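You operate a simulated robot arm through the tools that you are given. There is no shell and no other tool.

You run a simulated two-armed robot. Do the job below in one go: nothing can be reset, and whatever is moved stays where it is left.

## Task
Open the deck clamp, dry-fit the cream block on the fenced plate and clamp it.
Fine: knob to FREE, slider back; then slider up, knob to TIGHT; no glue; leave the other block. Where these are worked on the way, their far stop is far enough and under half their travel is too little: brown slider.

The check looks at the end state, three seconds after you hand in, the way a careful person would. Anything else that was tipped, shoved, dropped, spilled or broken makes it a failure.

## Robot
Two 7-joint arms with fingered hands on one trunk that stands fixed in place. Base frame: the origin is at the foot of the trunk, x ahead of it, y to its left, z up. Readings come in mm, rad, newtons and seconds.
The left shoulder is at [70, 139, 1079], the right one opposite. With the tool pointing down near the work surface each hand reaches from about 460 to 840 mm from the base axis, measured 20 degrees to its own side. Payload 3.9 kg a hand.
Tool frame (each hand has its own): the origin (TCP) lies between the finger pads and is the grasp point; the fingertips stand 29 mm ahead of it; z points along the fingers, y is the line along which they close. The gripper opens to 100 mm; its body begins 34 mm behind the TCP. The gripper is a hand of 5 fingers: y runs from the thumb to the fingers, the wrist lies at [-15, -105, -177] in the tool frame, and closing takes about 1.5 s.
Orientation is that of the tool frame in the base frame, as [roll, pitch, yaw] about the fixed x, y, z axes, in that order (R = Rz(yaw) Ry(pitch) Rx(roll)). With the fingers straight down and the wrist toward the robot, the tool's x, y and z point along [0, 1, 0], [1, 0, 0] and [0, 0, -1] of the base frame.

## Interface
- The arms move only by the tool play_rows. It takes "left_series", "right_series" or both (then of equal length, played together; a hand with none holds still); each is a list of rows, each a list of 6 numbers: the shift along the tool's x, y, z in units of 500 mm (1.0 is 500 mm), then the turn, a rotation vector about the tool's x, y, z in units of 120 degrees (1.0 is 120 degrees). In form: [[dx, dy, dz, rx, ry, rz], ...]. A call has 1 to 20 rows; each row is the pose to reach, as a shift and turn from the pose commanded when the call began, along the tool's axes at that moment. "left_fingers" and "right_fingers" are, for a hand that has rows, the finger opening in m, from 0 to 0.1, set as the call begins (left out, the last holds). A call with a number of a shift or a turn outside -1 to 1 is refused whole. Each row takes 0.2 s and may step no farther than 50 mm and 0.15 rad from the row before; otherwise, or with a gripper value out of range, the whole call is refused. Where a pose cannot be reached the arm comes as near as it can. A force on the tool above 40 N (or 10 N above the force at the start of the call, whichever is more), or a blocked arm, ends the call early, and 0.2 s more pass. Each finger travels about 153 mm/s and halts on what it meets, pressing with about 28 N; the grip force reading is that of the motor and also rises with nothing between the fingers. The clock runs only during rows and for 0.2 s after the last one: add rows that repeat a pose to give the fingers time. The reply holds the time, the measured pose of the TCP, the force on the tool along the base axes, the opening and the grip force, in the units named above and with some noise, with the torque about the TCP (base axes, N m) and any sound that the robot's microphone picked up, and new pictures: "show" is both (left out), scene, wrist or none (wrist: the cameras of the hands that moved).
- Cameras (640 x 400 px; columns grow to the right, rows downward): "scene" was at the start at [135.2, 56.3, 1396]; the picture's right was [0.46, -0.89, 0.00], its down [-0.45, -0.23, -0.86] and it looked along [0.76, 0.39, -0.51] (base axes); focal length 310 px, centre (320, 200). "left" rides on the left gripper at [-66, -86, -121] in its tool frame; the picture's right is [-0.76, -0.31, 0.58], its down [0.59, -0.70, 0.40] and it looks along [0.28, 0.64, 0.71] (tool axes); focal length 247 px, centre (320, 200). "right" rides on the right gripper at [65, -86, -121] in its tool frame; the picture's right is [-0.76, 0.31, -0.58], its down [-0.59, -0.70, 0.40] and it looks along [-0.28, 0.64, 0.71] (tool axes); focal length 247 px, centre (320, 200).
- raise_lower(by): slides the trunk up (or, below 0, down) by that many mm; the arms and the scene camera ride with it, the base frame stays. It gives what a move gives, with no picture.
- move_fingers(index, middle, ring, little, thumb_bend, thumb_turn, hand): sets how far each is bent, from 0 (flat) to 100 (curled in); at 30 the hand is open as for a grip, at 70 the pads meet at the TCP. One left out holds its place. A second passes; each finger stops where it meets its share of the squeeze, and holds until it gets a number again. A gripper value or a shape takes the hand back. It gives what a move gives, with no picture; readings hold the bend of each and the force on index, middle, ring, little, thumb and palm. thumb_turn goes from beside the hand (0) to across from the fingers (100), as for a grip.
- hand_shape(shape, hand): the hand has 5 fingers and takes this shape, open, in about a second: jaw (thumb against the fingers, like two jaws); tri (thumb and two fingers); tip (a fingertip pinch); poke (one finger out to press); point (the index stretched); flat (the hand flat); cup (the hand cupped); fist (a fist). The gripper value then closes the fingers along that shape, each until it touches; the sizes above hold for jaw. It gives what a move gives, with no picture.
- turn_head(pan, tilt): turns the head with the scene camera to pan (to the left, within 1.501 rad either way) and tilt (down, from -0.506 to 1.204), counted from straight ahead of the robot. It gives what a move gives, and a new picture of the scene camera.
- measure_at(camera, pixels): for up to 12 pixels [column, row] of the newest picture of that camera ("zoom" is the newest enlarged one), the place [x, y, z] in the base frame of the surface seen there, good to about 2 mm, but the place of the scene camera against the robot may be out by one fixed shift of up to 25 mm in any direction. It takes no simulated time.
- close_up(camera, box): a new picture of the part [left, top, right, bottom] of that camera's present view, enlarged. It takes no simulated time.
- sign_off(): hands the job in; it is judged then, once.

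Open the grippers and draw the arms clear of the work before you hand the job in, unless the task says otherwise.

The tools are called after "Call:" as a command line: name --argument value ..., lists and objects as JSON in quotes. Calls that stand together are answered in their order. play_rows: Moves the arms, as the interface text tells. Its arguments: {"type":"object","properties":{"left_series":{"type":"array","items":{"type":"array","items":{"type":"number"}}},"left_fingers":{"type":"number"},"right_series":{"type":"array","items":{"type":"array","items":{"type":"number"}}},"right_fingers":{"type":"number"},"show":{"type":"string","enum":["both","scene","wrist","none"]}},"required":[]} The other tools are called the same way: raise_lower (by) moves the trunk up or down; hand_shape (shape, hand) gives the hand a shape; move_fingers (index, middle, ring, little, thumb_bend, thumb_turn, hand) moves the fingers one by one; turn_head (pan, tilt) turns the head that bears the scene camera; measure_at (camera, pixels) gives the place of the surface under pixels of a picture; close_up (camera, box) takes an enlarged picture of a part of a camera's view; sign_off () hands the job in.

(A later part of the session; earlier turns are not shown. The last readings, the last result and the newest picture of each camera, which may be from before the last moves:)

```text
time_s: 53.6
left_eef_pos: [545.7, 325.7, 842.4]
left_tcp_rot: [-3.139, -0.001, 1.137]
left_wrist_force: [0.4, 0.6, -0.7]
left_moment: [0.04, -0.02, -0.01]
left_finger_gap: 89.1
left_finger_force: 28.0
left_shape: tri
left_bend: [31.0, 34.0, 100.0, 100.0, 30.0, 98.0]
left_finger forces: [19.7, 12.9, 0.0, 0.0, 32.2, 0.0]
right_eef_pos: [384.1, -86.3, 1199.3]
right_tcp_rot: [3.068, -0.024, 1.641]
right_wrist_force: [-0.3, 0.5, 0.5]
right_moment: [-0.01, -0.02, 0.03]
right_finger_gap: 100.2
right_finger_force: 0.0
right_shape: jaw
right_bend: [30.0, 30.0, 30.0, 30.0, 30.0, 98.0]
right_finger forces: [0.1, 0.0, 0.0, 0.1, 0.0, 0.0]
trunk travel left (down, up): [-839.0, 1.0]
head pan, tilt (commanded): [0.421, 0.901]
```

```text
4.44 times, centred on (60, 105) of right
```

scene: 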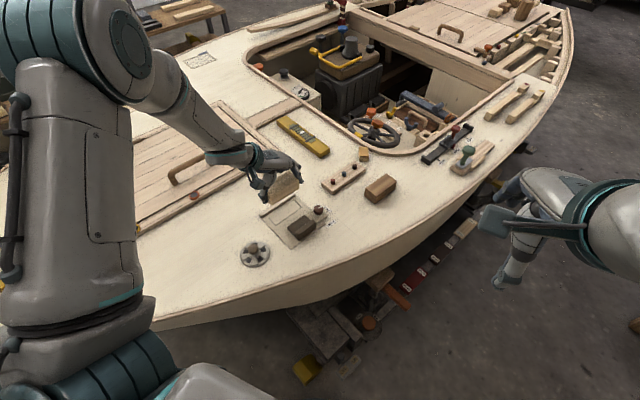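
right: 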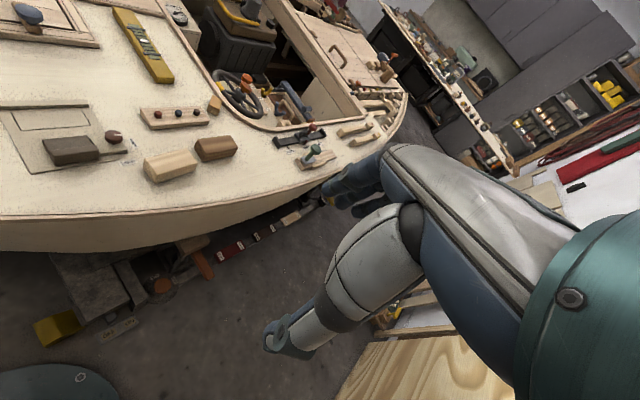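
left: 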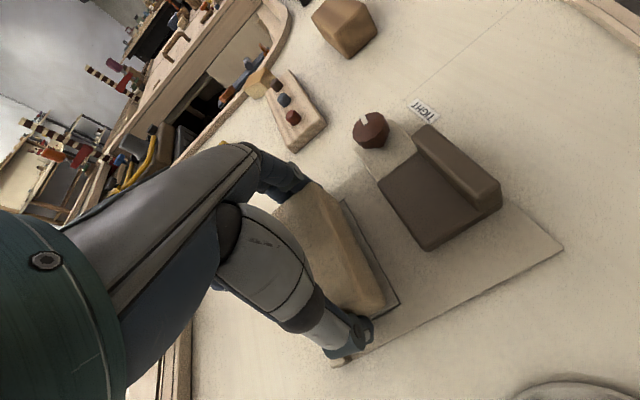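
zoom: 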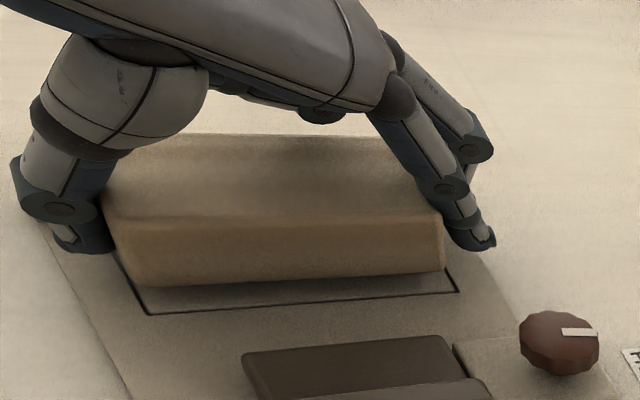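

The outline shows evenly around the block, which hovers about 7 mm above the plate. I lower the last millimetres gently.

Call:
play_rows --left_series '[[0, 0, 0.006, 0, 0, 0], [0, 0, 0.01, 0, 0, 0], [0, 0, 0.012, 0, 0, 0], [0, 0, 0.014, 0, 0, 0], [0, 0, 0.014, 0, 0, 0]]' --show "none"

Call:
close_up --camera "right" --box '[0, 60, 120, 150]'

```text
time_s: 54.8
left_eef_pos: [543.9, 323.5, 836.9]
left_tcp_rot: [3.141, -0.005, 1.138]
left_wrist_force: [0.6, -2.1, 19.5]
left_moment: [0.65, 0.33, 0.18]
left_finger_gap: 89.0
left_finger_force: 27.6
left_shape: tri
left_bend: [31.0, 34.0, 100.0, 100.0, 30.0, 99.0]
left_finger forces: [21.1, 14.8, 0.0, 0.1, 36.7, 0.0]
right_eef_pos: [379.9, -88.7, 1199.6]
right_tcp_rot: [3.065, -0.024, 1.642]
right_wrist_force: [0.8, 0.0, 0.0]
right_moment: [0.01, 0.0, -0.01]
right_finger_gap: 99.8
right_finger_force: 0.0
right_shape: jaw
right_bend: [30.0, 30.0, 30.0, 30.0, 30.0, 98.0]
right_finger forces: [0.0, 0.0, 0.0, 0.0, 0.1, 0.1]
trunk travel left (down, up): [-839.0, 1.0]
head pan, tilt (commanded): [0.421, 0.901]
```

```text
4.44 times, centred on (60, 105) of right
```

zoom: 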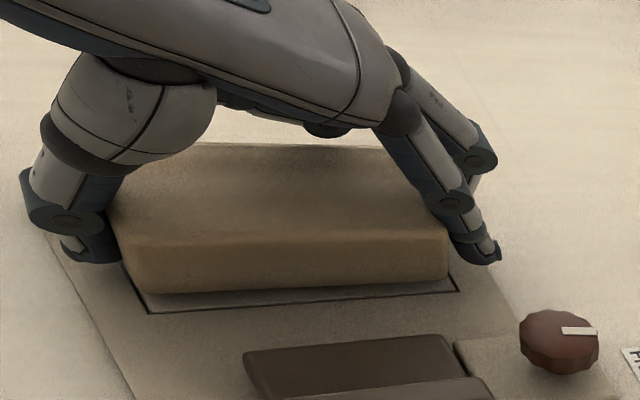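

Contact is felt (≈20 N, off toward the far thumb corner), consistent with the block's lowest corner on the plate. I relieve the press slightly and open the fingers.

Call:
play_rows --left_series '[[0, 0, -0.002, 0, 0, 0], [0, 0, -0.002, 0, 0, 0], [0, 0, -0.002, 0, 0, 0], [0, 0, -0.002, 0, 0, 0]]' --left_fingers 0.1 --show "wrist"

Call:
close_up --camera "right" --box '[0, 60, 120, 150]'

Call:
close_up --camera "scene" --box '[230, 150, 370, 260]'

```text
time_s: 55.8
left_eef_pos: [543.4, 327.6, 835.9]
left_tcp_rot: [-3.137, -0.004, 1.14]
left_wrist_force: [-1.0, -0.5, 1.2]
left_moment: [0.03, 0.04, -0.01]
left_finger_gap: 99.8
left_finger_force: 0.0
left_shape: tri
left_bend: [29.0, 30.0, 99.0, 100.0, 29.0, 97.0]
left_finger forces: [1.9, 0.1, 0.0, 0.0, 2.4, 0.0]
right_eef_pos: [382.9, -86.8, 1200.1]
right_tcp_rot: [3.066, -0.025, 1.641]
right_wrist_force: [-0.5, 0.5, 0.1]
right_moment: [0.0, 0.01, 0.0]
right_finger_gap: 99.9
right_finger_force: 0.0
right_shape: jaw
right_bend: [30.0, 30.0, 30.0, 30.0, 30.0, 98.0]
right_finger forces: [0.0, 0.0, 0.1, 0.1, 0.1, 0.1]
trunk travel left (down, up): [-839.0, 1.0]
head pan, tilt (commanded): [0.421, 0.901]
```

left: 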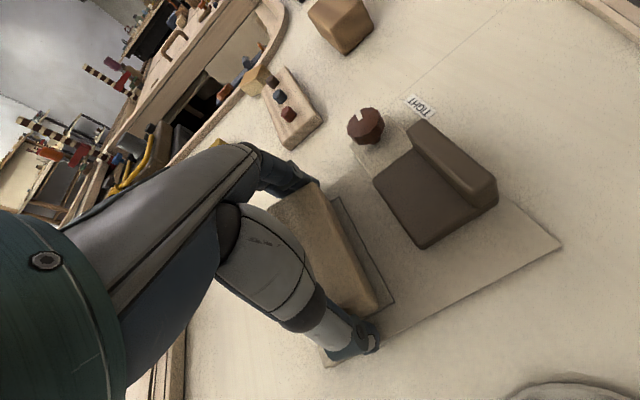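

```text
4.44 times, centred on (60, 105) of right
```

zoom: 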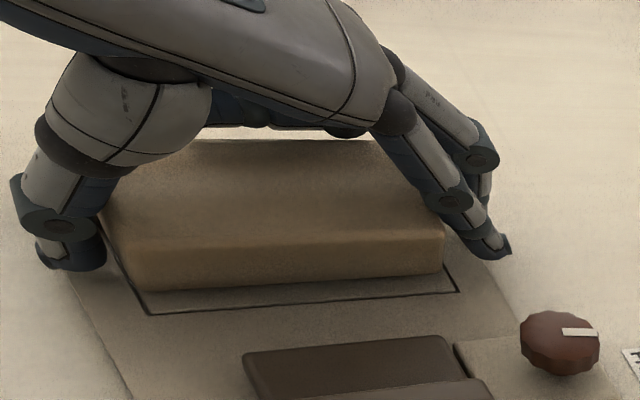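

```text
3.64 times, centred on (300, 205) of scene
```

zoom: 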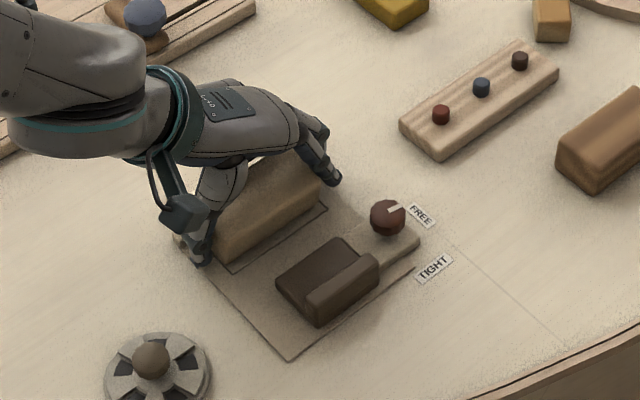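

Index and thumb still rub lightly on the ends; before lifting I check the block's seat by measuring it.

Call:
close_up --camera "right" --box '[10, 80, 110, 140]'

Call:
measure_at --camera "zoom" --pixels '[[140, 180], [350, 170], [560, 165], [160, 228], [350, 215], [560, 205], [130, 120], [350, 110], [560, 110], [300, 60], [400, 55], [200, 60]]'

```text
6.40 times, centred on (60, 110) of right
```

zoom: 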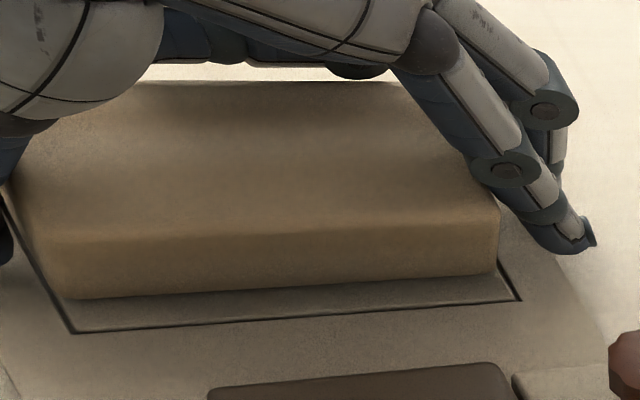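

```text
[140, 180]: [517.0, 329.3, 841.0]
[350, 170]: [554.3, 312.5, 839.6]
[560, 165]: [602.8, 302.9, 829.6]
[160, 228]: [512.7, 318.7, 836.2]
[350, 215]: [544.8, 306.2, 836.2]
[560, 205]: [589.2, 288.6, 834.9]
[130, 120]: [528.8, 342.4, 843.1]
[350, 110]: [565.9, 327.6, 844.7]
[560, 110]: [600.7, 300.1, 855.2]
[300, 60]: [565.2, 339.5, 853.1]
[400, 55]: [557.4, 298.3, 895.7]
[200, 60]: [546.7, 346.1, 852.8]
```

The top is higher on the far side (≈844 vs 840): the block's far edge is perched on the fence, so the block is deeper (~42 mm) than I assumed. I re-grip, lift about 10 mm, and move it 5 mm off the fence.

Call:
play_rows --left_series '[[0, 0, 0, 0, 0, 0], [0, 0, 0, 0, 0, 0], [0, 0, 0, 0, 0, 0], [0, 0, 0, 0, 0, 0], [0, 0, -0.01, 0, 0, 0], [0, 0, -0.022, 0, 0, 0], [-0.006, 0, -0.022, 0, 0, 0], [-0.011, 0, -0.022, 0, 0, 0], [-0.011, 0, -0.022, 0, 0, 0]]' --left_fingers 0.06 --show "wrist"

Call:
close_up --camera "right" --box '[0, 60, 120, 150]'

Call:
close_up --camera "left" --box '[220, 120, 420, 330]'

```text
time_s: 57.8
left_eef_pos: [541.0, 319.9, 846.0]
left_tcp_rot: [-3.139, -0.001, 1.139]
left_wrist_force: [1.0, -0.8, 0.3]
left_moment: [-0.01, -0.01, 0.0]
left_finger_gap: 89.0
left_finger_force: 28.0
left_shape: tri
left_bend: [30.0, 34.0, 100.0, 100.0, 30.0, 98.0]
left_finger forces: [19.7, 13.1, 0.1, 0.1, 32.6, 0.0]
right_eef_pos: [382.2, -86.9, 1199.6]
right_tcp_rot: [3.066, -0.023, 1.643]
right_wrist_force: [-0.2, 0.5, -1.5]
right_moment: [0.0, 0.01, 0.02]
right_finger_gap: 99.9
right_finger_force: 0.0
right_shape: jaw
right_bend: [30.0, 30.0, 30.0, 30.0, 30.0, 98.0]
right_finger forces: [0.1, 0.1, 0.0, 0.1, 0.0, 0.0]
trunk travel left (down, up): [-839.0, 1.0]
head pan, tilt (commanded): [0.421, 0.901]
```

left: 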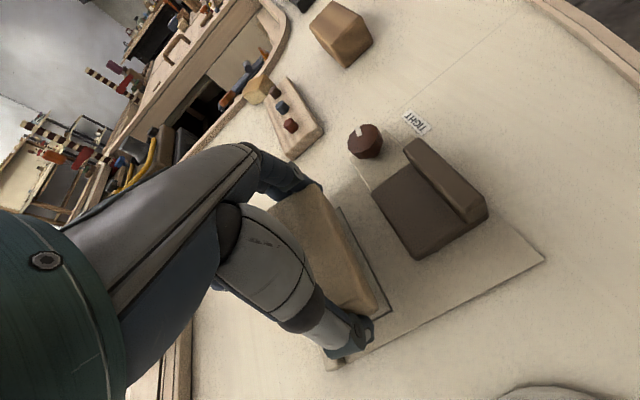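

```text
4.44 times, centred on (60, 105) of right
```

zoom: 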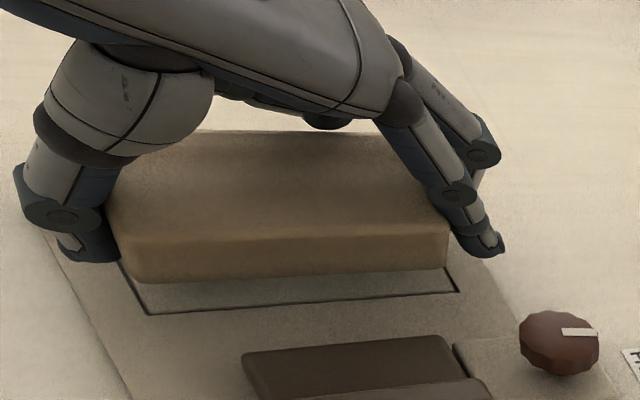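

```text
1.90 times, centred on (320, 225) of left
```

zoom: 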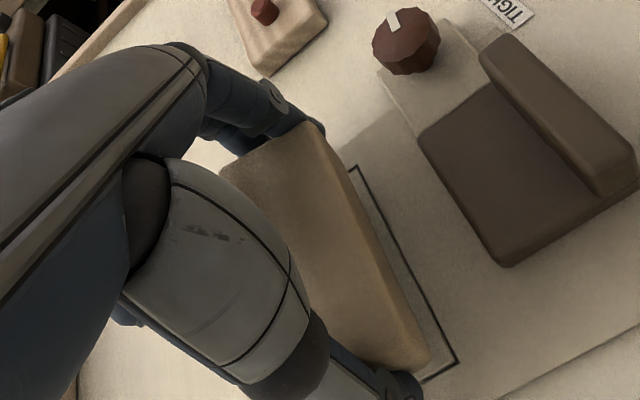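

I measure the block again in the hand.

Call:
close_up --camera "right" --box '[10, 80, 110, 140]'

Call:
measure_at --camera "zoom" --pixels '[[80, 235], [280, 250], [480, 245], [70, 285], [280, 275], [490, 265], [100, 160], [300, 150], [450, 150], [200, 90], [350, 80], [300, 120]]'

```text
6.40 times, centred on (60, 110) of right
```

zoom: 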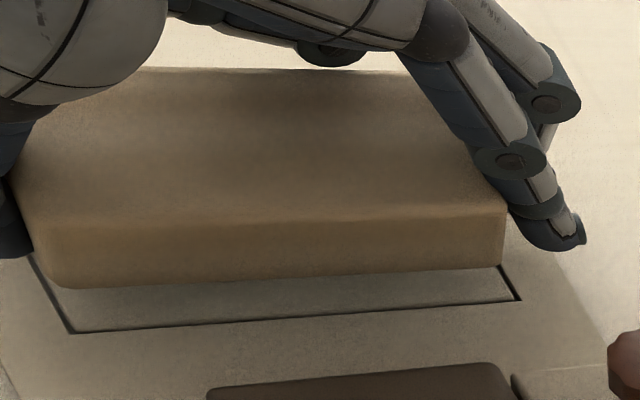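

```text
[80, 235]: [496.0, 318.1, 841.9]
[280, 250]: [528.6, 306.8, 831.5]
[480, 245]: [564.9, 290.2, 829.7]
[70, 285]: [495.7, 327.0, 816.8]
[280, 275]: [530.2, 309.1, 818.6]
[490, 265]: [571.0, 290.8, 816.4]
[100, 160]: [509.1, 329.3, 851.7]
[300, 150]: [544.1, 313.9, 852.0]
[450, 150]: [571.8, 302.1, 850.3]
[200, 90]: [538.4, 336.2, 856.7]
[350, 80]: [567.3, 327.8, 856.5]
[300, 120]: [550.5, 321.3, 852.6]
```

The block is tilted ≈10° (far side up) and its near bottom edge is now at 22.5 mm from the outline centre, clear of the fence. I add 2 mm more, then lower so the near edge meets the plate and levels it.

Call:
play_rows --left_series '[[-0.004, 0, 0, 0, 0, 0], [-0.004, 0, 0.006, 0, 0, 0], [-0.004, 0, 0.012, 0, 0, 0], [-0.004, 0, 0.016, 0, 0, 0], [-0.004, 0, 0.02, 0, 0, 0], [-0.004, 0, 0.023, 0, 0, 0], [-0.004, 0, 0.023, 0, 0, 0]]' --show "none"

Call:
close_up --camera "right" --box '[10, 80, 110, 140]'

Call:
measure_at --camera "zoom" --pixels '[[100, 200], [300, 190], [460, 180], [130, 140], [330, 130], [430, 130], [200, 105], [340, 95], [280, 250], [280, 285], [480, 245], [80, 250]]'

```text
time_s: 59.4
left_eef_pos: [539.7, 319.9, 836.0]
left_tcp_rot: [3.141, -0.004, 1.137]
left_wrist_force: [3.0, -0.4, 3.6]
left_moment: [0.02, 0.11, 0.04]
left_finger_gap: 89.2
left_finger_force: 27.9
left_shape: tri
left_bend: [30.0, 34.0, 100.0, 100.0, 30.0, 98.0]
left_finger forces: [21.3, 14.1, 0.0, 0.0, 32.6, 0.0]
right_eef_pos: [381.4, -88.4, 1199.3]
right_tcp_rot: [3.065, -0.025, 1.641]
right_wrist_force: [0.1, 0.8, 0.1]
right_moment: [0.01, -0.02, 0.01]
right_finger_gap: 100.0
right_finger_force: 0.0
right_shape: jaw
right_bend: [30.0, 30.0, 30.0, 30.0, 30.0, 98.0]
right_finger forces: [0.0, 0.0, 0.0, 0.1, 0.1, 0.0]
trunk travel left (down, up): [-839.0, 1.0]
head pan, tilt (commanded): [0.421, 0.901]
```

```text
6.40 times, centred on (60, 110) of right
```

zoom: 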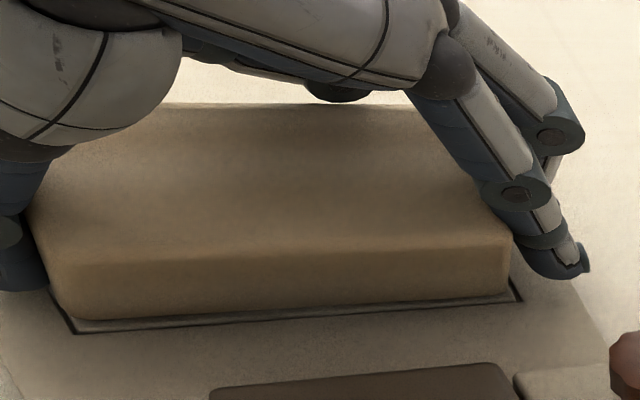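

```text
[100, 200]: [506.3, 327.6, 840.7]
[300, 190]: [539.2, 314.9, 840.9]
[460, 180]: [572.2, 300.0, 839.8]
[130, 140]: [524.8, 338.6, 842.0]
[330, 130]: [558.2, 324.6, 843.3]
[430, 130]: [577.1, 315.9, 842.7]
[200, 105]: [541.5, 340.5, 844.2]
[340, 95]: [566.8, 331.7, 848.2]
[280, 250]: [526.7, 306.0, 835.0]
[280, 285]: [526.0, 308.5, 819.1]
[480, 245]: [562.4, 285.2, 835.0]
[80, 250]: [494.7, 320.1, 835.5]
```

The near edge sits just inside the outline. I measure line and bottom edge in the same picture for the relative offset.

Call:
measure_at --camera "zoom" --pixels '[[300, 322], [150, 330], [450, 308], [300, 306], [150, 313], [450, 293], [300, 300], [75, 332], [520, 301], [60, 300], [510, 285], [40, 290]]'

```text
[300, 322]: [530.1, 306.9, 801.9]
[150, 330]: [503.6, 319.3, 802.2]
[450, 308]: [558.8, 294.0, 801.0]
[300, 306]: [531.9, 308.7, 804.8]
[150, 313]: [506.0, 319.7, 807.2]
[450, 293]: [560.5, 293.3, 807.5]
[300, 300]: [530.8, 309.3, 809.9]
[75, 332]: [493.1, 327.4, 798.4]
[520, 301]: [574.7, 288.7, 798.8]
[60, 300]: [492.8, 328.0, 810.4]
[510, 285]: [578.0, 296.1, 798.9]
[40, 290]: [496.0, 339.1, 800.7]
```

The measures are ambiguous to about 2 mm, so I shift the block 3.5 mm more away from the fence (the slider will push it home later), then release.

Call:
play_rows --left_series '[[0, 0, -0.004, 0, 0, 0], [-0.004, 0, -0.004, 0, 0, 0], [-0.007, 0, -0.004, 0, 0, 0], [-0.007, 0, 0, 0, 0, 0], [-0.007, 0, 0.003, 0, 0, 0], [-0.007, 0, 0.003, 0, 0, 0]]' --show "none"

Call:
close_up --camera "right" --box '[10, 80, 110, 140]'

Call:
measure_at --camera "zoom" --pixels '[[100, 200], [300, 190], [460, 180], [130, 140], [330, 130], [430, 130], [200, 110], [340, 105]]'

```text
time_s: 60.8
left_eef_pos: [539.1, 314.9, 835.4]
left_tcp_rot: [-3.141, -0.003, 1.139]
left_wrist_force: [0.8, 0.7, 9.4]
left_moment: [-0.04, 0.14, -0.03]
left_finger_gap: 89.0
left_finger_force: 27.9
left_shape: tri
left_bend: [30.0, 34.0, 100.0, 100.0, 30.0, 98.0]
left_finger forces: [21.2, 13.9, 0.0, 0.0, 34.9, 0.1]
right_eef_pos: [380.8, -87.1, 1200.0]
right_tcp_rot: [3.063, -0.024, 1.643]
right_wrist_force: [0.0, 0.4, -0.5]
right_moment: [0.0, -0.04, -0.02]
right_finger_gap: 99.9
right_finger_force: 0.0
right_shape: jaw
right_bend: [30.0, 30.0, 30.0, 30.0, 30.0, 98.0]
right_finger forces: [0.1, 0.0, 0.1, 0.0, 0.0, 0.1]
trunk travel left (down, up): [-839.0, 1.0]
head pan, tilt (commanded): [0.421, 0.901]
```

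```text
6.40 times, centred on (60, 110) of right
```

zoom: 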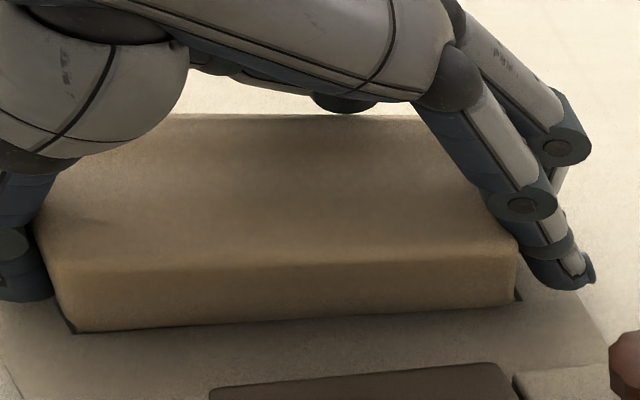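

```text
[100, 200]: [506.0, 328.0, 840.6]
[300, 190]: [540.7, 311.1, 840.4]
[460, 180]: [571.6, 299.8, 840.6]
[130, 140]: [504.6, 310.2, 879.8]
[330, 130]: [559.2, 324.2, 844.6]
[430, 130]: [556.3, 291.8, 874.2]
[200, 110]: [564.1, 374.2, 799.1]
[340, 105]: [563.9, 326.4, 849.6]
```

The near bottom edge now lies on the outline line, so the far edge must be clear of the fence. I open the fingers, a little beyond the normal opening.

Call:
move_fingers --hand "left" --index 20 --middle 20 --thumb_bend 20

Call:
close_up --camera "right" --box '[10, 80, 110, 140]'

Call:
measure_at --camera "zoom" --pixels '[[100, 200], [300, 190], [460, 180], [150, 155], [330, 130], [420, 150], [250, 115], [340, 105], [300, 250], [150, 300], [450, 280], [300, 320]]'

```text
time_s: 61.8
left_eef_pos: [539.5, 314.9, 834.7]
left_tcp_rot: [-3.137, -0.002, 1.137]
left_wrist_force: [0.2, -1.0, -0.3]
left_moment: [-0.03, -0.02, 0.01]
left_finger_gap: 115.4
left_finger_force: 0.1
left_shape: fingers
left_bend: [20.0, 20.0, 100.0, 100.0, 20.0, 100.0]
left_finger forces: [0.0, 0.0, 0.0, 0.0, 0.1, 0.0]
right_eef_pos: [382.4, -87.0, 1199.9]
right_tcp_rot: [3.065, -0.025, 1.642]
right_wrist_force: [-0.2, 0.5, 0.1]
right_moment: [-0.01, 0.03, 0.01]
right_finger_gap: 100.1
right_finger_force: 0.1
right_shape: jaw
right_bend: [30.0, 30.0, 30.0, 30.0, 30.0, 98.0]
right_finger forces: [0.0, 0.0, 0.0, 0.0, 0.1, 0.0]
trunk travel left (down, up): [-839.0, 1.0]
head pan, tilt (commanded): [0.421, 0.901]
```

```text
6.40 times, centred on (60, 110) of right
```

zoom: 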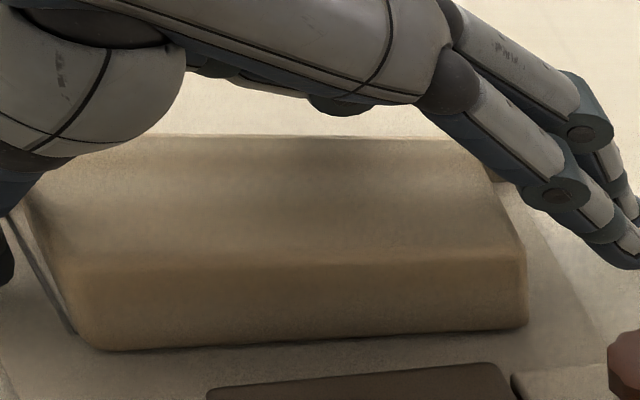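

```text
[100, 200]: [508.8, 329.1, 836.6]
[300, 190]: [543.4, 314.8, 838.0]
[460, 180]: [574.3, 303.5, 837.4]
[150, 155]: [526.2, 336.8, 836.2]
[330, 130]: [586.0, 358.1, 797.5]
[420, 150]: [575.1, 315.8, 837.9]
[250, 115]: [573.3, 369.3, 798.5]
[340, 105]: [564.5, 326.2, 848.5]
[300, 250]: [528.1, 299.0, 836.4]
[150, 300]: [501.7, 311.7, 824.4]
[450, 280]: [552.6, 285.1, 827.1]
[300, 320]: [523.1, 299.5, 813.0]
```

The block is now flat (top z≈837 everywhere), slid some 10 mm off the fence, which the slider can push back. I lift the left hand straight up to see it.

Call:
play_rows --left_series '[[0, 0, -0.02, 0, 0, 0], [0, 0, -0.06, 0, 0, 0], [0, 0, -0.12, 0, 0, 0], [0, 0, -0.2, 0, 0, 0], [0, 0, -0.26, 0, 0, 0], [0, 0, -0.26, 0, 0, 0]]' --show "both"

Call:
close_up --camera "right" --box '[0, 60, 140, 160]'

Call:
close_up --camera "left" --box '[280, 180, 480, 390]'

```text
time_s: 63.2
left_eef_pos: [541.6, 315.0, 962.8]
left_tcp_rot: [-3.139, 0.0, 1.136]
left_wrist_force: [1.2, 0.5, 0.1]
left_moment: [0.03, 0.0, 0.0]
left_finger_gap: 115.3
left_finger_force: 0.0
left_shape: fingers
left_bend: [20.0, 20.0, 100.0, 100.0, 20.0, 100.0]
left_finger forces: [0.0, 0.0, 0.1, 0.0, 0.0, 0.0]
right_eef_pos: [382.3, -86.4, 1199.4]
right_tcp_rot: [3.066, -0.024, 1.642]
right_wrist_force: [-0.3, -0.8, 0.3]
right_moment: [0.02, -0.03, 0.03]
right_finger_gap: 99.7
right_finger_force: 0.0
right_shape: jaw
right_bend: [30.0, 30.0, 30.0, 30.0, 30.0, 98.0]
right_finger forces: [0.0, 0.1, 0.0, 0.1, 0.0, 0.0]
trunk travel left (down, up): [-839.0, 1.0]
head pan, tilt (commanded): [0.421, 0.901]
```

scene: 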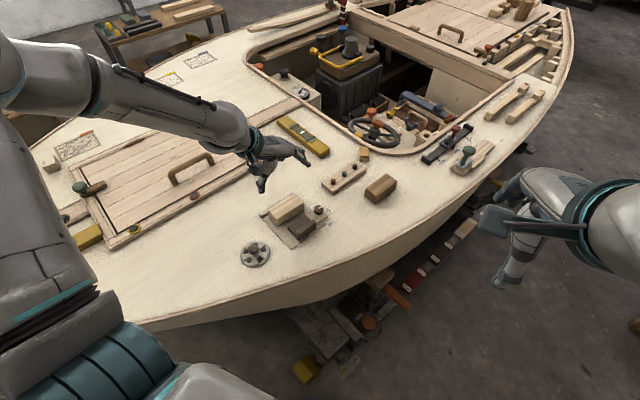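
left: 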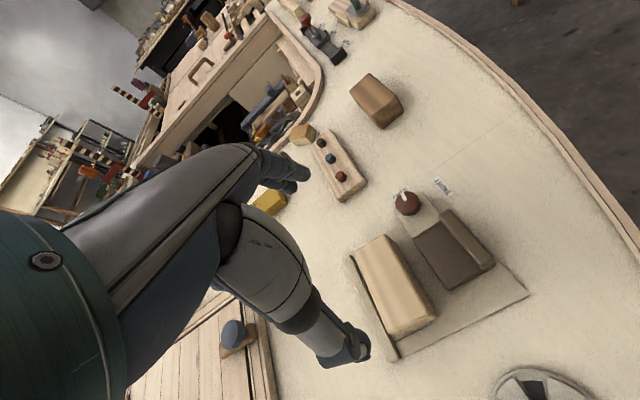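

```text
4.00 times, centred on (70, 110) of right
```

zoom: 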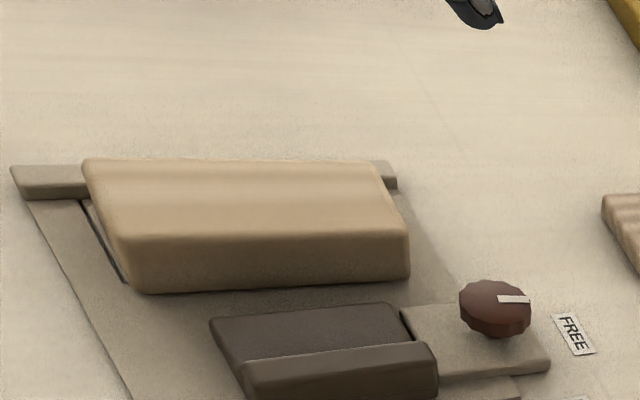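

```text
1.90 times, centred on (380, 285) of left
```

zoom: 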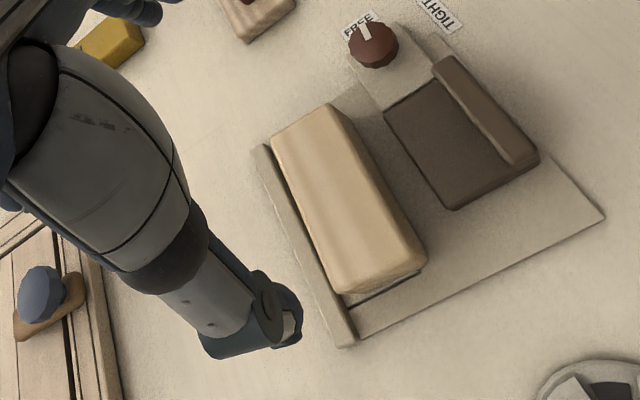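

The block sits flat but a little to the right. I measure its corners and the fence ends.

Call:
close_up --camera "left" --box '[340, 220, 460, 370]'

Call:
measure_at --camera "zoom" --pixels '[[42, 85], [115, 50], [245, 240], [150, 278], [80, 180], [185, 140], [140, 160], [250, 262], [165, 305], [36, 95], [45, 160], [120, 330]]'

```text
2.67 times, centred on (400, 295) of left
```

zoom: 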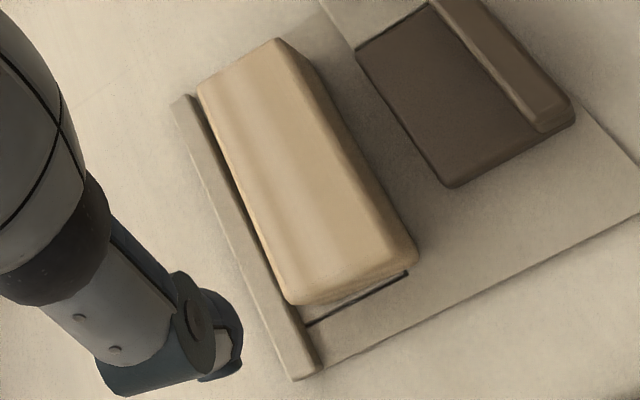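

```text
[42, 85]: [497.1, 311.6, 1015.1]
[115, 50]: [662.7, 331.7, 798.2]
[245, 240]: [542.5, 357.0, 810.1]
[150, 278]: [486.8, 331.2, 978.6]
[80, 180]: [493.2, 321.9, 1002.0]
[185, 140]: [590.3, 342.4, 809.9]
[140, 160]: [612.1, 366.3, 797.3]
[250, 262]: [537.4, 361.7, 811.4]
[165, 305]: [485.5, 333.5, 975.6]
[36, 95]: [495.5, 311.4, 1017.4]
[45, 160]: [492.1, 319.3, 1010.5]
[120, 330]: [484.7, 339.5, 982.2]
```

I measure the right pixels now: block top corners (206,90), (277,46), (405,243), (297,292), and the visible outline line.

Call:
measure_at --camera "zoom" --pixels '[[208, 92], [276, 48], [402, 243], [298, 290], [230, 190], [345, 145], [290, 170], [412, 262], [303, 302], [310, 323], [408, 273], [238, 66]]'

Call:
measure_at --camera "zoom" --pixels '[[350, 268], [340, 145], [360, 180], [320, 100], [225, 175], [240, 215], [255, 250], [358, 58], [452, 183], [210, 110], [320, 365], [190, 96]]'

```text
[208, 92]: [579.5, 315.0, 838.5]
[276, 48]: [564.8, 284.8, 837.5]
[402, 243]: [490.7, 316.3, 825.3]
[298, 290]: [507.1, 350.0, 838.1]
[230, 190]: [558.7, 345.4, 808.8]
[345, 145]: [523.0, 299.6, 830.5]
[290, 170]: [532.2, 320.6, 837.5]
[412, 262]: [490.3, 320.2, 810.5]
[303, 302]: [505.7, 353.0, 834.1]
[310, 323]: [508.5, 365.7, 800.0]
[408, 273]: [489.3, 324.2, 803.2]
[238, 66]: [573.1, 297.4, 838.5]
```

```text
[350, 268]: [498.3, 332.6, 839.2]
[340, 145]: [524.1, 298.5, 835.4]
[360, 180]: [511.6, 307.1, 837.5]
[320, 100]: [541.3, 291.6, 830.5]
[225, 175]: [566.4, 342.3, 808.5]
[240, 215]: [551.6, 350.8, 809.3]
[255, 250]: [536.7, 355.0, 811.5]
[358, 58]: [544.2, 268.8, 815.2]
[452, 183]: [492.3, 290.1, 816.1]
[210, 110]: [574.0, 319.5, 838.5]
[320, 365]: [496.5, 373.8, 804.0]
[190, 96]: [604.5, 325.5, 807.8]
```

The block lies at u≈−1, 13 mm off the fence, parallel to it and inside the outline's length. Before pushing the slider I check how low the curled ring/little fingers hang, using the right camera.

Call:
close_up --camera "right" --box '[0, 0, 200, 125]'

Call:
close_up --camera "scene" --box '[200, 120, 360, 240]'

```text
3.20 times, centred on (100, 62) of right
```

zoom: 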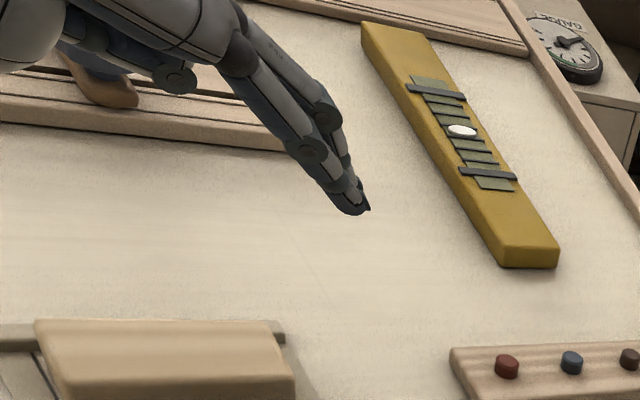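

```text
3.33 times, centred on (280, 180) of scene
```

zoom: 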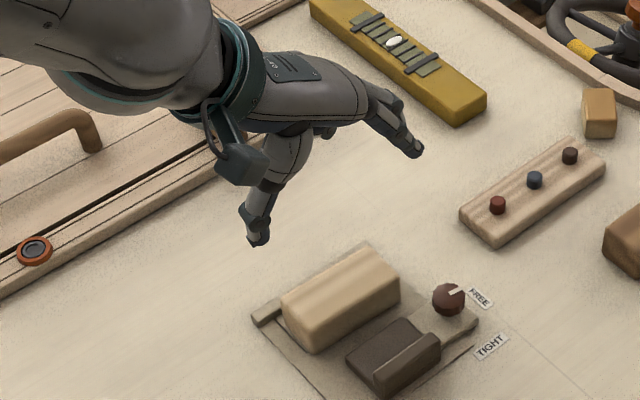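

I re-zoom right and measure the curled joint at (178,80) and fingertips.

Call:
close_up --camera "right" --box '[0, 0, 200, 125]'

Call:
measure_at --camera "zoom" --pixels '[[178, 90], [180, 78], [160, 82], [150, 72], [125, 68], [100, 50], [350, 208], [340, 195], [305, 155], [240, 60], [120, 100], [350, 175]]'

```text
3.20 times, centred on (100, 62) of right
```

zoom: 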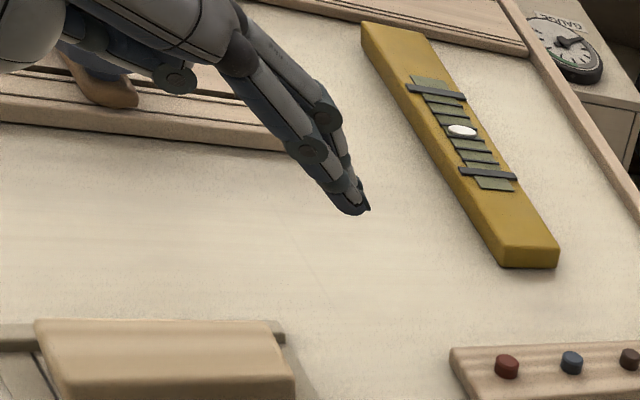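

```text
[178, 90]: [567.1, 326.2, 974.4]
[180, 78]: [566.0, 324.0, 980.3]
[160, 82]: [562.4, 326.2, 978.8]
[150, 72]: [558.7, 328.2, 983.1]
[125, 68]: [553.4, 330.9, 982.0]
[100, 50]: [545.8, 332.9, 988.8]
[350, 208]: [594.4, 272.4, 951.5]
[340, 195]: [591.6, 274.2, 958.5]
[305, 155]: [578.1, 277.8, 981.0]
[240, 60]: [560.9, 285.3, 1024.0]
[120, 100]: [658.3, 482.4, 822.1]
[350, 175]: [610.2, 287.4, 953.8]
```

Curled fingers hang at TCP+11 mm, so they'd clear everything. I set the three-finger shape again, close it into a peg, and move behind the slider at about (489.5,212,900).

Call:
hand_shape --hand "left" --shape "tri"

Call:
play_rows --left_series '[[-0.04, -0.001, 0.01, 0, 0, 0], [-0.09, -0.003, 0.03, 0, 0, 0], [-0.14, -0.005, 0.05, 0, 0, 0], [-0.19, -0.007, 0.08, 0, 0, 0], [-0.23, -0.008, 0.12, 0, 0, 0], [-0.23, -0.008, 0.126, 0, 0, 0], [-0.23, -0.008, 0.126, 0, 0, 0]]' --left_fingers 0.0 --show "both"

Call:
close_up --camera "right" --box '[0, 30, 200, 155]'

```text
time_s: 64.1
left_eef_pos: [540.0, 314.8, 963.4]
left_tcp_rot: [-3.138, -0.002, 1.139]
left_wrist_force: [-0.1, 0.0, 0.3]
left_moment: [0.0, -0.01, 0.04]
left_finger_gap: 100.0
left_finger_force: 0.0
left_shape: tri
left_bend: [30.0, 30.0, 99.0, 100.0, 30.0, 98.0]
left_finger forces: [0.0, 0.1, 0.0, 0.0, 0.1, 0.0]
right_eef_pos: [383.2, -87.4, 1198.8]
right_tcp_rot: [3.066, -0.025, 1.643]
right_wrist_force: [0.4, -0.2, -0.6]
right_moment: [-0.01, 0.02, 0.02]
right_finger_gap: 100.2
right_finger_force: 0.0
right_shape: jaw
right_bend: [30.0, 30.0, 30.0, 30.0, 30.0, 98.0]
right_finger forces: [0.0, 0.1, 0.1, 0.0, 0.0, 0.1]
trunk travel left (down, up): [-839.0, 1.0]
head pan, tilt (commanded): [0.421, 0.901]
```

```text
time_s: 65.7
left_eef_pos: [486.3, 210.9, 901.4]
left_tcp_rot: [-3.137, -0.001, 1.14]
left_wrist_force: [-0.2, 0.6, 0.4]
left_moment: [-0.03, 0.02, 0.0]
left_finger_gap: 0.1
left_finger_force: 28.3
left_shape: tri
left_bend: [70.0, 70.0, 100.0, 100.0, 70.0, 100.0]
left_finger forces: [0.0, 0.0, 0.0, 0.1, 0.0, 0.0]
right_eef_pos: [383.2, -88.8, 1199.4]
right_tcp_rot: [3.065, -0.025, 1.643]
right_wrist_force: [0.3, 0.1, -0.1]
right_moment: [0.0, 0.01, 0.01]
right_finger_gap: 99.9
right_finger_force: 0.0
right_shape: jaw
right_bend: [30.0, 30.0, 30.0, 30.0, 30.0, 98.0]
right_finger forces: [0.1, 0.0, 0.1, 0.0, 0.1, 0.1]
trunk travel left (down, up): [-839.0, 1.0]
head pan, tilt (commanded): [0.421, 0.901]
```

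scene: 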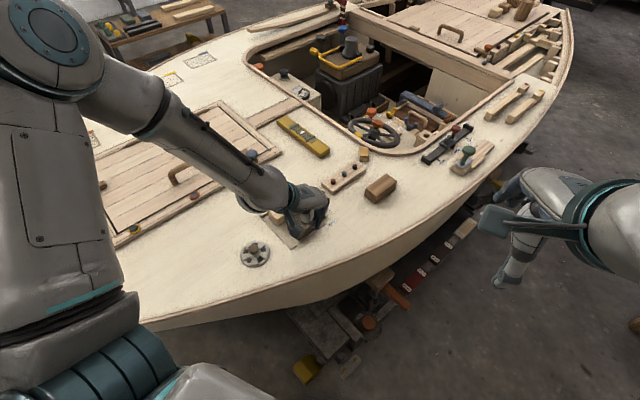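
left: 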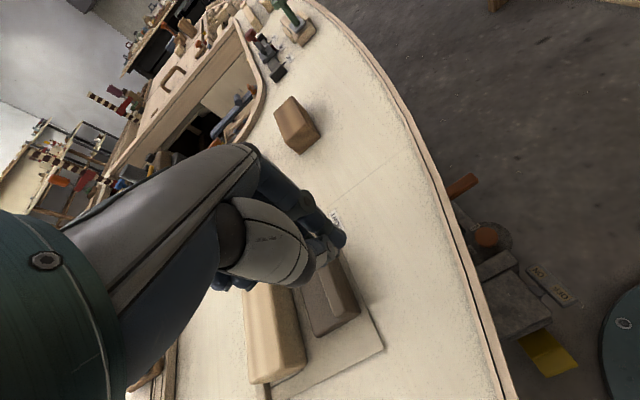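

```text
3.20 times, centred on (100, 92) of right
```

zoom: 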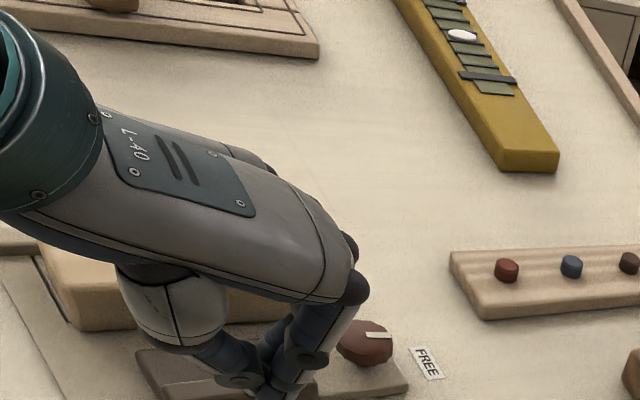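

The peg is about 12 mm behind the upright's back face. I descend to TCP z≈838.

Call:
play_rows --left_series '[[0, 0, 0.04, 0, 0, 0], [0, 0, 0.08, 0, 0, 0], [0, 0, 0.11, 0, 0, 0], [0, 0, 0.126, 0, 0, 0], [0, 0, 0.126, 0, 0, 0]]' --show "wrist"

Call:
close_up --camera "left" --box '[220, 170, 420, 390]'

Call:
close_up --camera "scene" --box '[240, 150, 380, 260]'

```text
time_s: 66.9
left_eef_pos: [487.0, 213.5, 838.7]
left_tcp_rot: [-3.139, -0.001, 1.137]
left_wrist_force: [0.6, -0.2, 0.1]
left_moment: [-0.01, 0.02, -0.01]
left_finger_gap: 0.0
left_finger_force: 28.6
left_shape: tri
left_bend: [70.0, 70.0, 100.0, 100.0, 70.0, 100.0]
left_finger forces: [0.2, 0.0, 0.0, 0.0, 0.0, 0.1]
right_eef_pos: [381.3, -87.0, 1199.4]
right_tcp_rot: [3.068, -0.024, 1.641]
right_wrist_force: [-1.0, 0.5, -0.7]
right_moment: [-0.01, 0.03, -0.02]
right_finger_gap: 99.9
right_finger_force: 0.0
right_shape: jaw
right_bend: [30.0, 30.0, 30.0, 30.0, 30.0, 98.0]
right_finger forces: [0.1, 0.1, 0.1, 0.0, 0.1, 0.0]
trunk travel left (down, up): [-839.0, 1.0]
head pan, tilt (commanded): [0.421, 0.901]
```

left: 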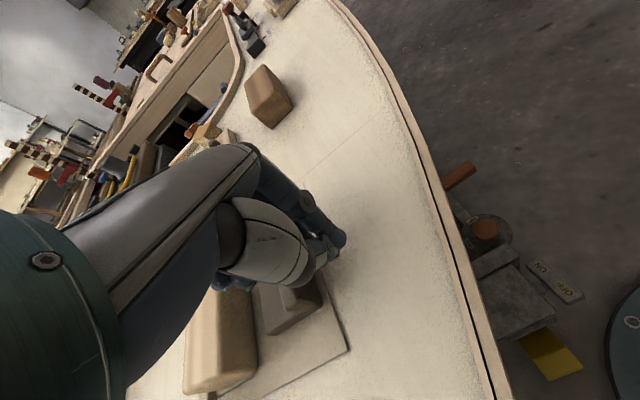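

```text
1.82 times, centred on (320, 280) of left
```

zoom: 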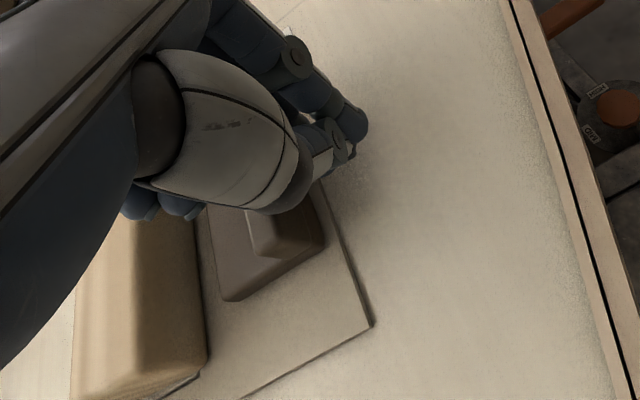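

```text
3.64 times, centred on (310, 205) of scene
```

zoom: 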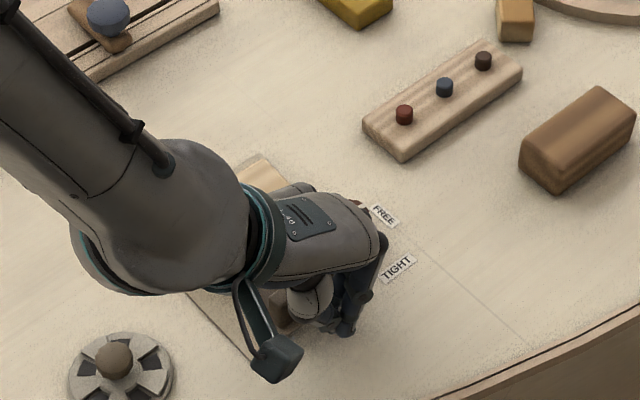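

All clear; now I push toward the fence (tool +x), 40 mm in small steps.

Call:
play_rows --left_series '[[0.012, 0, 0, 0, 0, 0], [0.024, 0, 0, 0, 0, 0], [0.034, 0, 0, 0, 0, 0], [0.044, 0, 0, 0, 0, 0], [0.054, 0, 0, 0, 0, 0], [0.064, 0, 0, 0, 0, 0], [0.072, 0, 0, 0, 0, 0], [0.08, 0, 0, 0, 0, 0]]' --show "wrist"

Call:
close_up --camera "left" --box '[200, 170, 420, 390]'

Call:
close_up --camera "right" --box '[0, 60, 160, 160]'

```text
time_s: 68.7
left_eef_pos: [503.2, 248.6, 836.7]
left_tcp_rot: [-3.139, 0.0, 1.138]
left_wrist_force: [-0.3, -1.6, 0.5]
left_moment: [0.02, -0.06, -0.03]
left_finger_gap: 0.0
left_finger_force: 27.8
left_shape: tri
left_bend: [70.0, 70.0, 100.0, 100.0, 70.0, 100.0]
left_finger forces: [0.0, 1.3, 0.0, 0.0, 0.1, 0.0]
right_eef_pos: [382.1, -87.8, 1197.7]
right_tcp_rot: [3.066, -0.024, 1.642]
right_wrist_force: [-0.3, 0.4, -0.3]
right_moment: [-0.02, 0.02, 0.0]
right_finger_gap: 99.5
right_finger_force: 0.1
right_shape: jaw
right_bend: [30.0, 30.0, 30.0, 30.0, 30.0, 98.0]
right_finger forces: [0.0, 0.0, 0.0, 0.0, 0.1, 0.0]
trunk travel left (down, up): [-839.0, 1.0]
head pan, tilt (commanded): [0.421, 0.901]
```

left: 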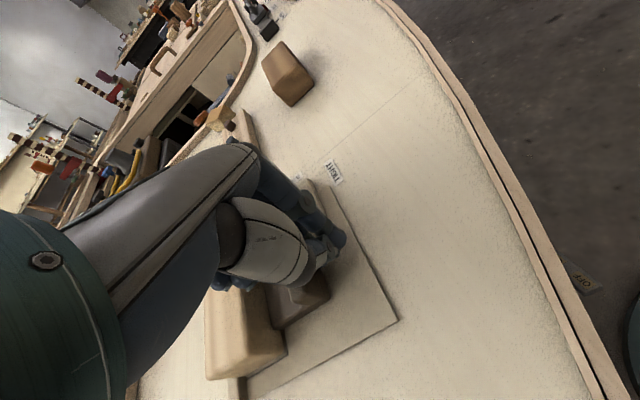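

```text
1.82 times, centred on (310, 280) of left
```

zoom: 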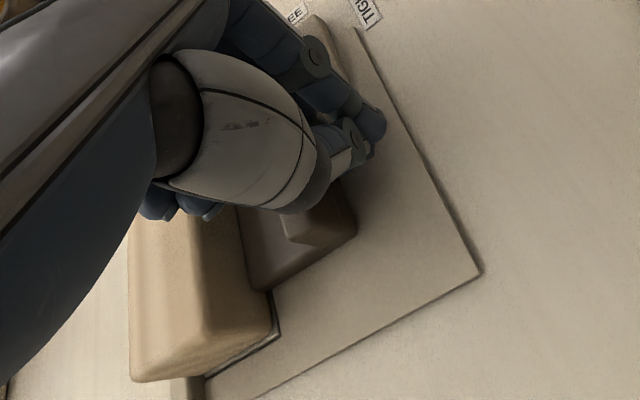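

```text
4.00 times, centred on (80, 110) of right
```

zoom: 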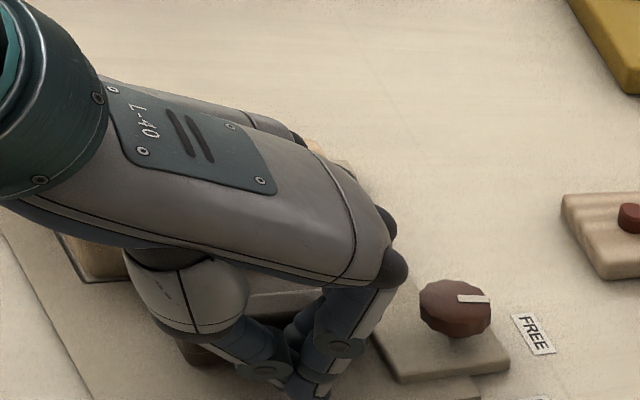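

The slider has met the block and moves it easily. I continue in 2 mm steps until the fence stops it.

Call:
play_rows --left_series '[[0.004, 0, 0, 0, 0, 0], [0.008, 0, 0, 0, 0, 0], [0.012, 0, 0, 0, 0, 0], [0.016, 0, 0, 0, 0, 0], [0.02, 0, 0, 0, 0, 0], [0.024, 0, 0, 0, 0, 0], [0.028, 0, 0, 0, 0, 0], [0.032, 0, 0, 0, 0, 0]]' --show "wrist"

Call:
close_up --camera "left" --box '[200, 170, 420, 390]'

Call:
close_up --camera "scene" --box '[240, 150, 380, 260]'

```text
time_s: 70.3
left_eef_pos: [502.8, 251.3, 837.9]
left_tcp_rot: [-3.133, 0.012, 1.128]
left_wrist_force: [-7.3, -20.9, 3.6]
left_moment: [-0.22, 0.04, -0.24]
left_finger_gap: 0.0
left_finger_force: 28.0
left_shape: tri
left_bend: [70.0, 70.0, 100.0, 100.0, 70.0, 100.0]
left_finger forces: [0.0, 17.2, 0.1, 0.0, 0.0, 0.0]
right_eef_pos: [382.0, -89.6, 1199.5]
right_tcp_rot: [3.066, -0.024, 1.645]
right_wrist_force: [-0.5, 0.8, 0.7]
right_moment: [0.0, 0.0, 0.01]
right_finger_gap: 99.9
right_finger_force: 0.1
right_shape: jaw
right_bend: [30.0, 30.0, 30.0, 30.0, 30.0, 98.0]
right_finger forces: [0.0, 0.0, 0.0, 0.0, 0.0, 0.0]
trunk travel left (down, up): [-839.0, 1.0]
head pan, tilt (commanded): [0.421, 0.901]
stopped in row 7 (left hand): the force on the tool passed its limit at 41 N (the readings are from after the stop); the commanded pose is now the measured one
```

left: 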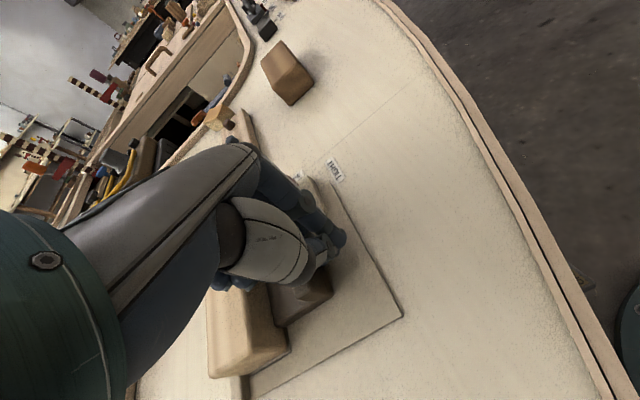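

```text
1.82 times, centred on (310, 280) of left
```

zoom: 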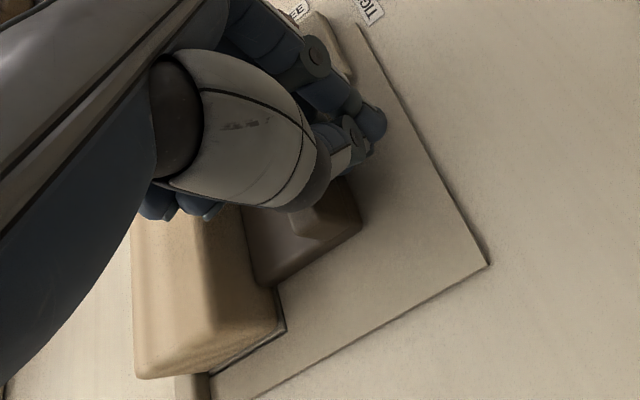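

```text
3.64 times, centred on (310, 205) of scene
```

zoom: 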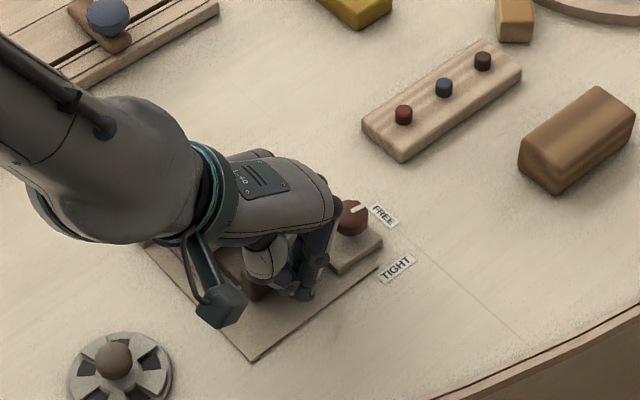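

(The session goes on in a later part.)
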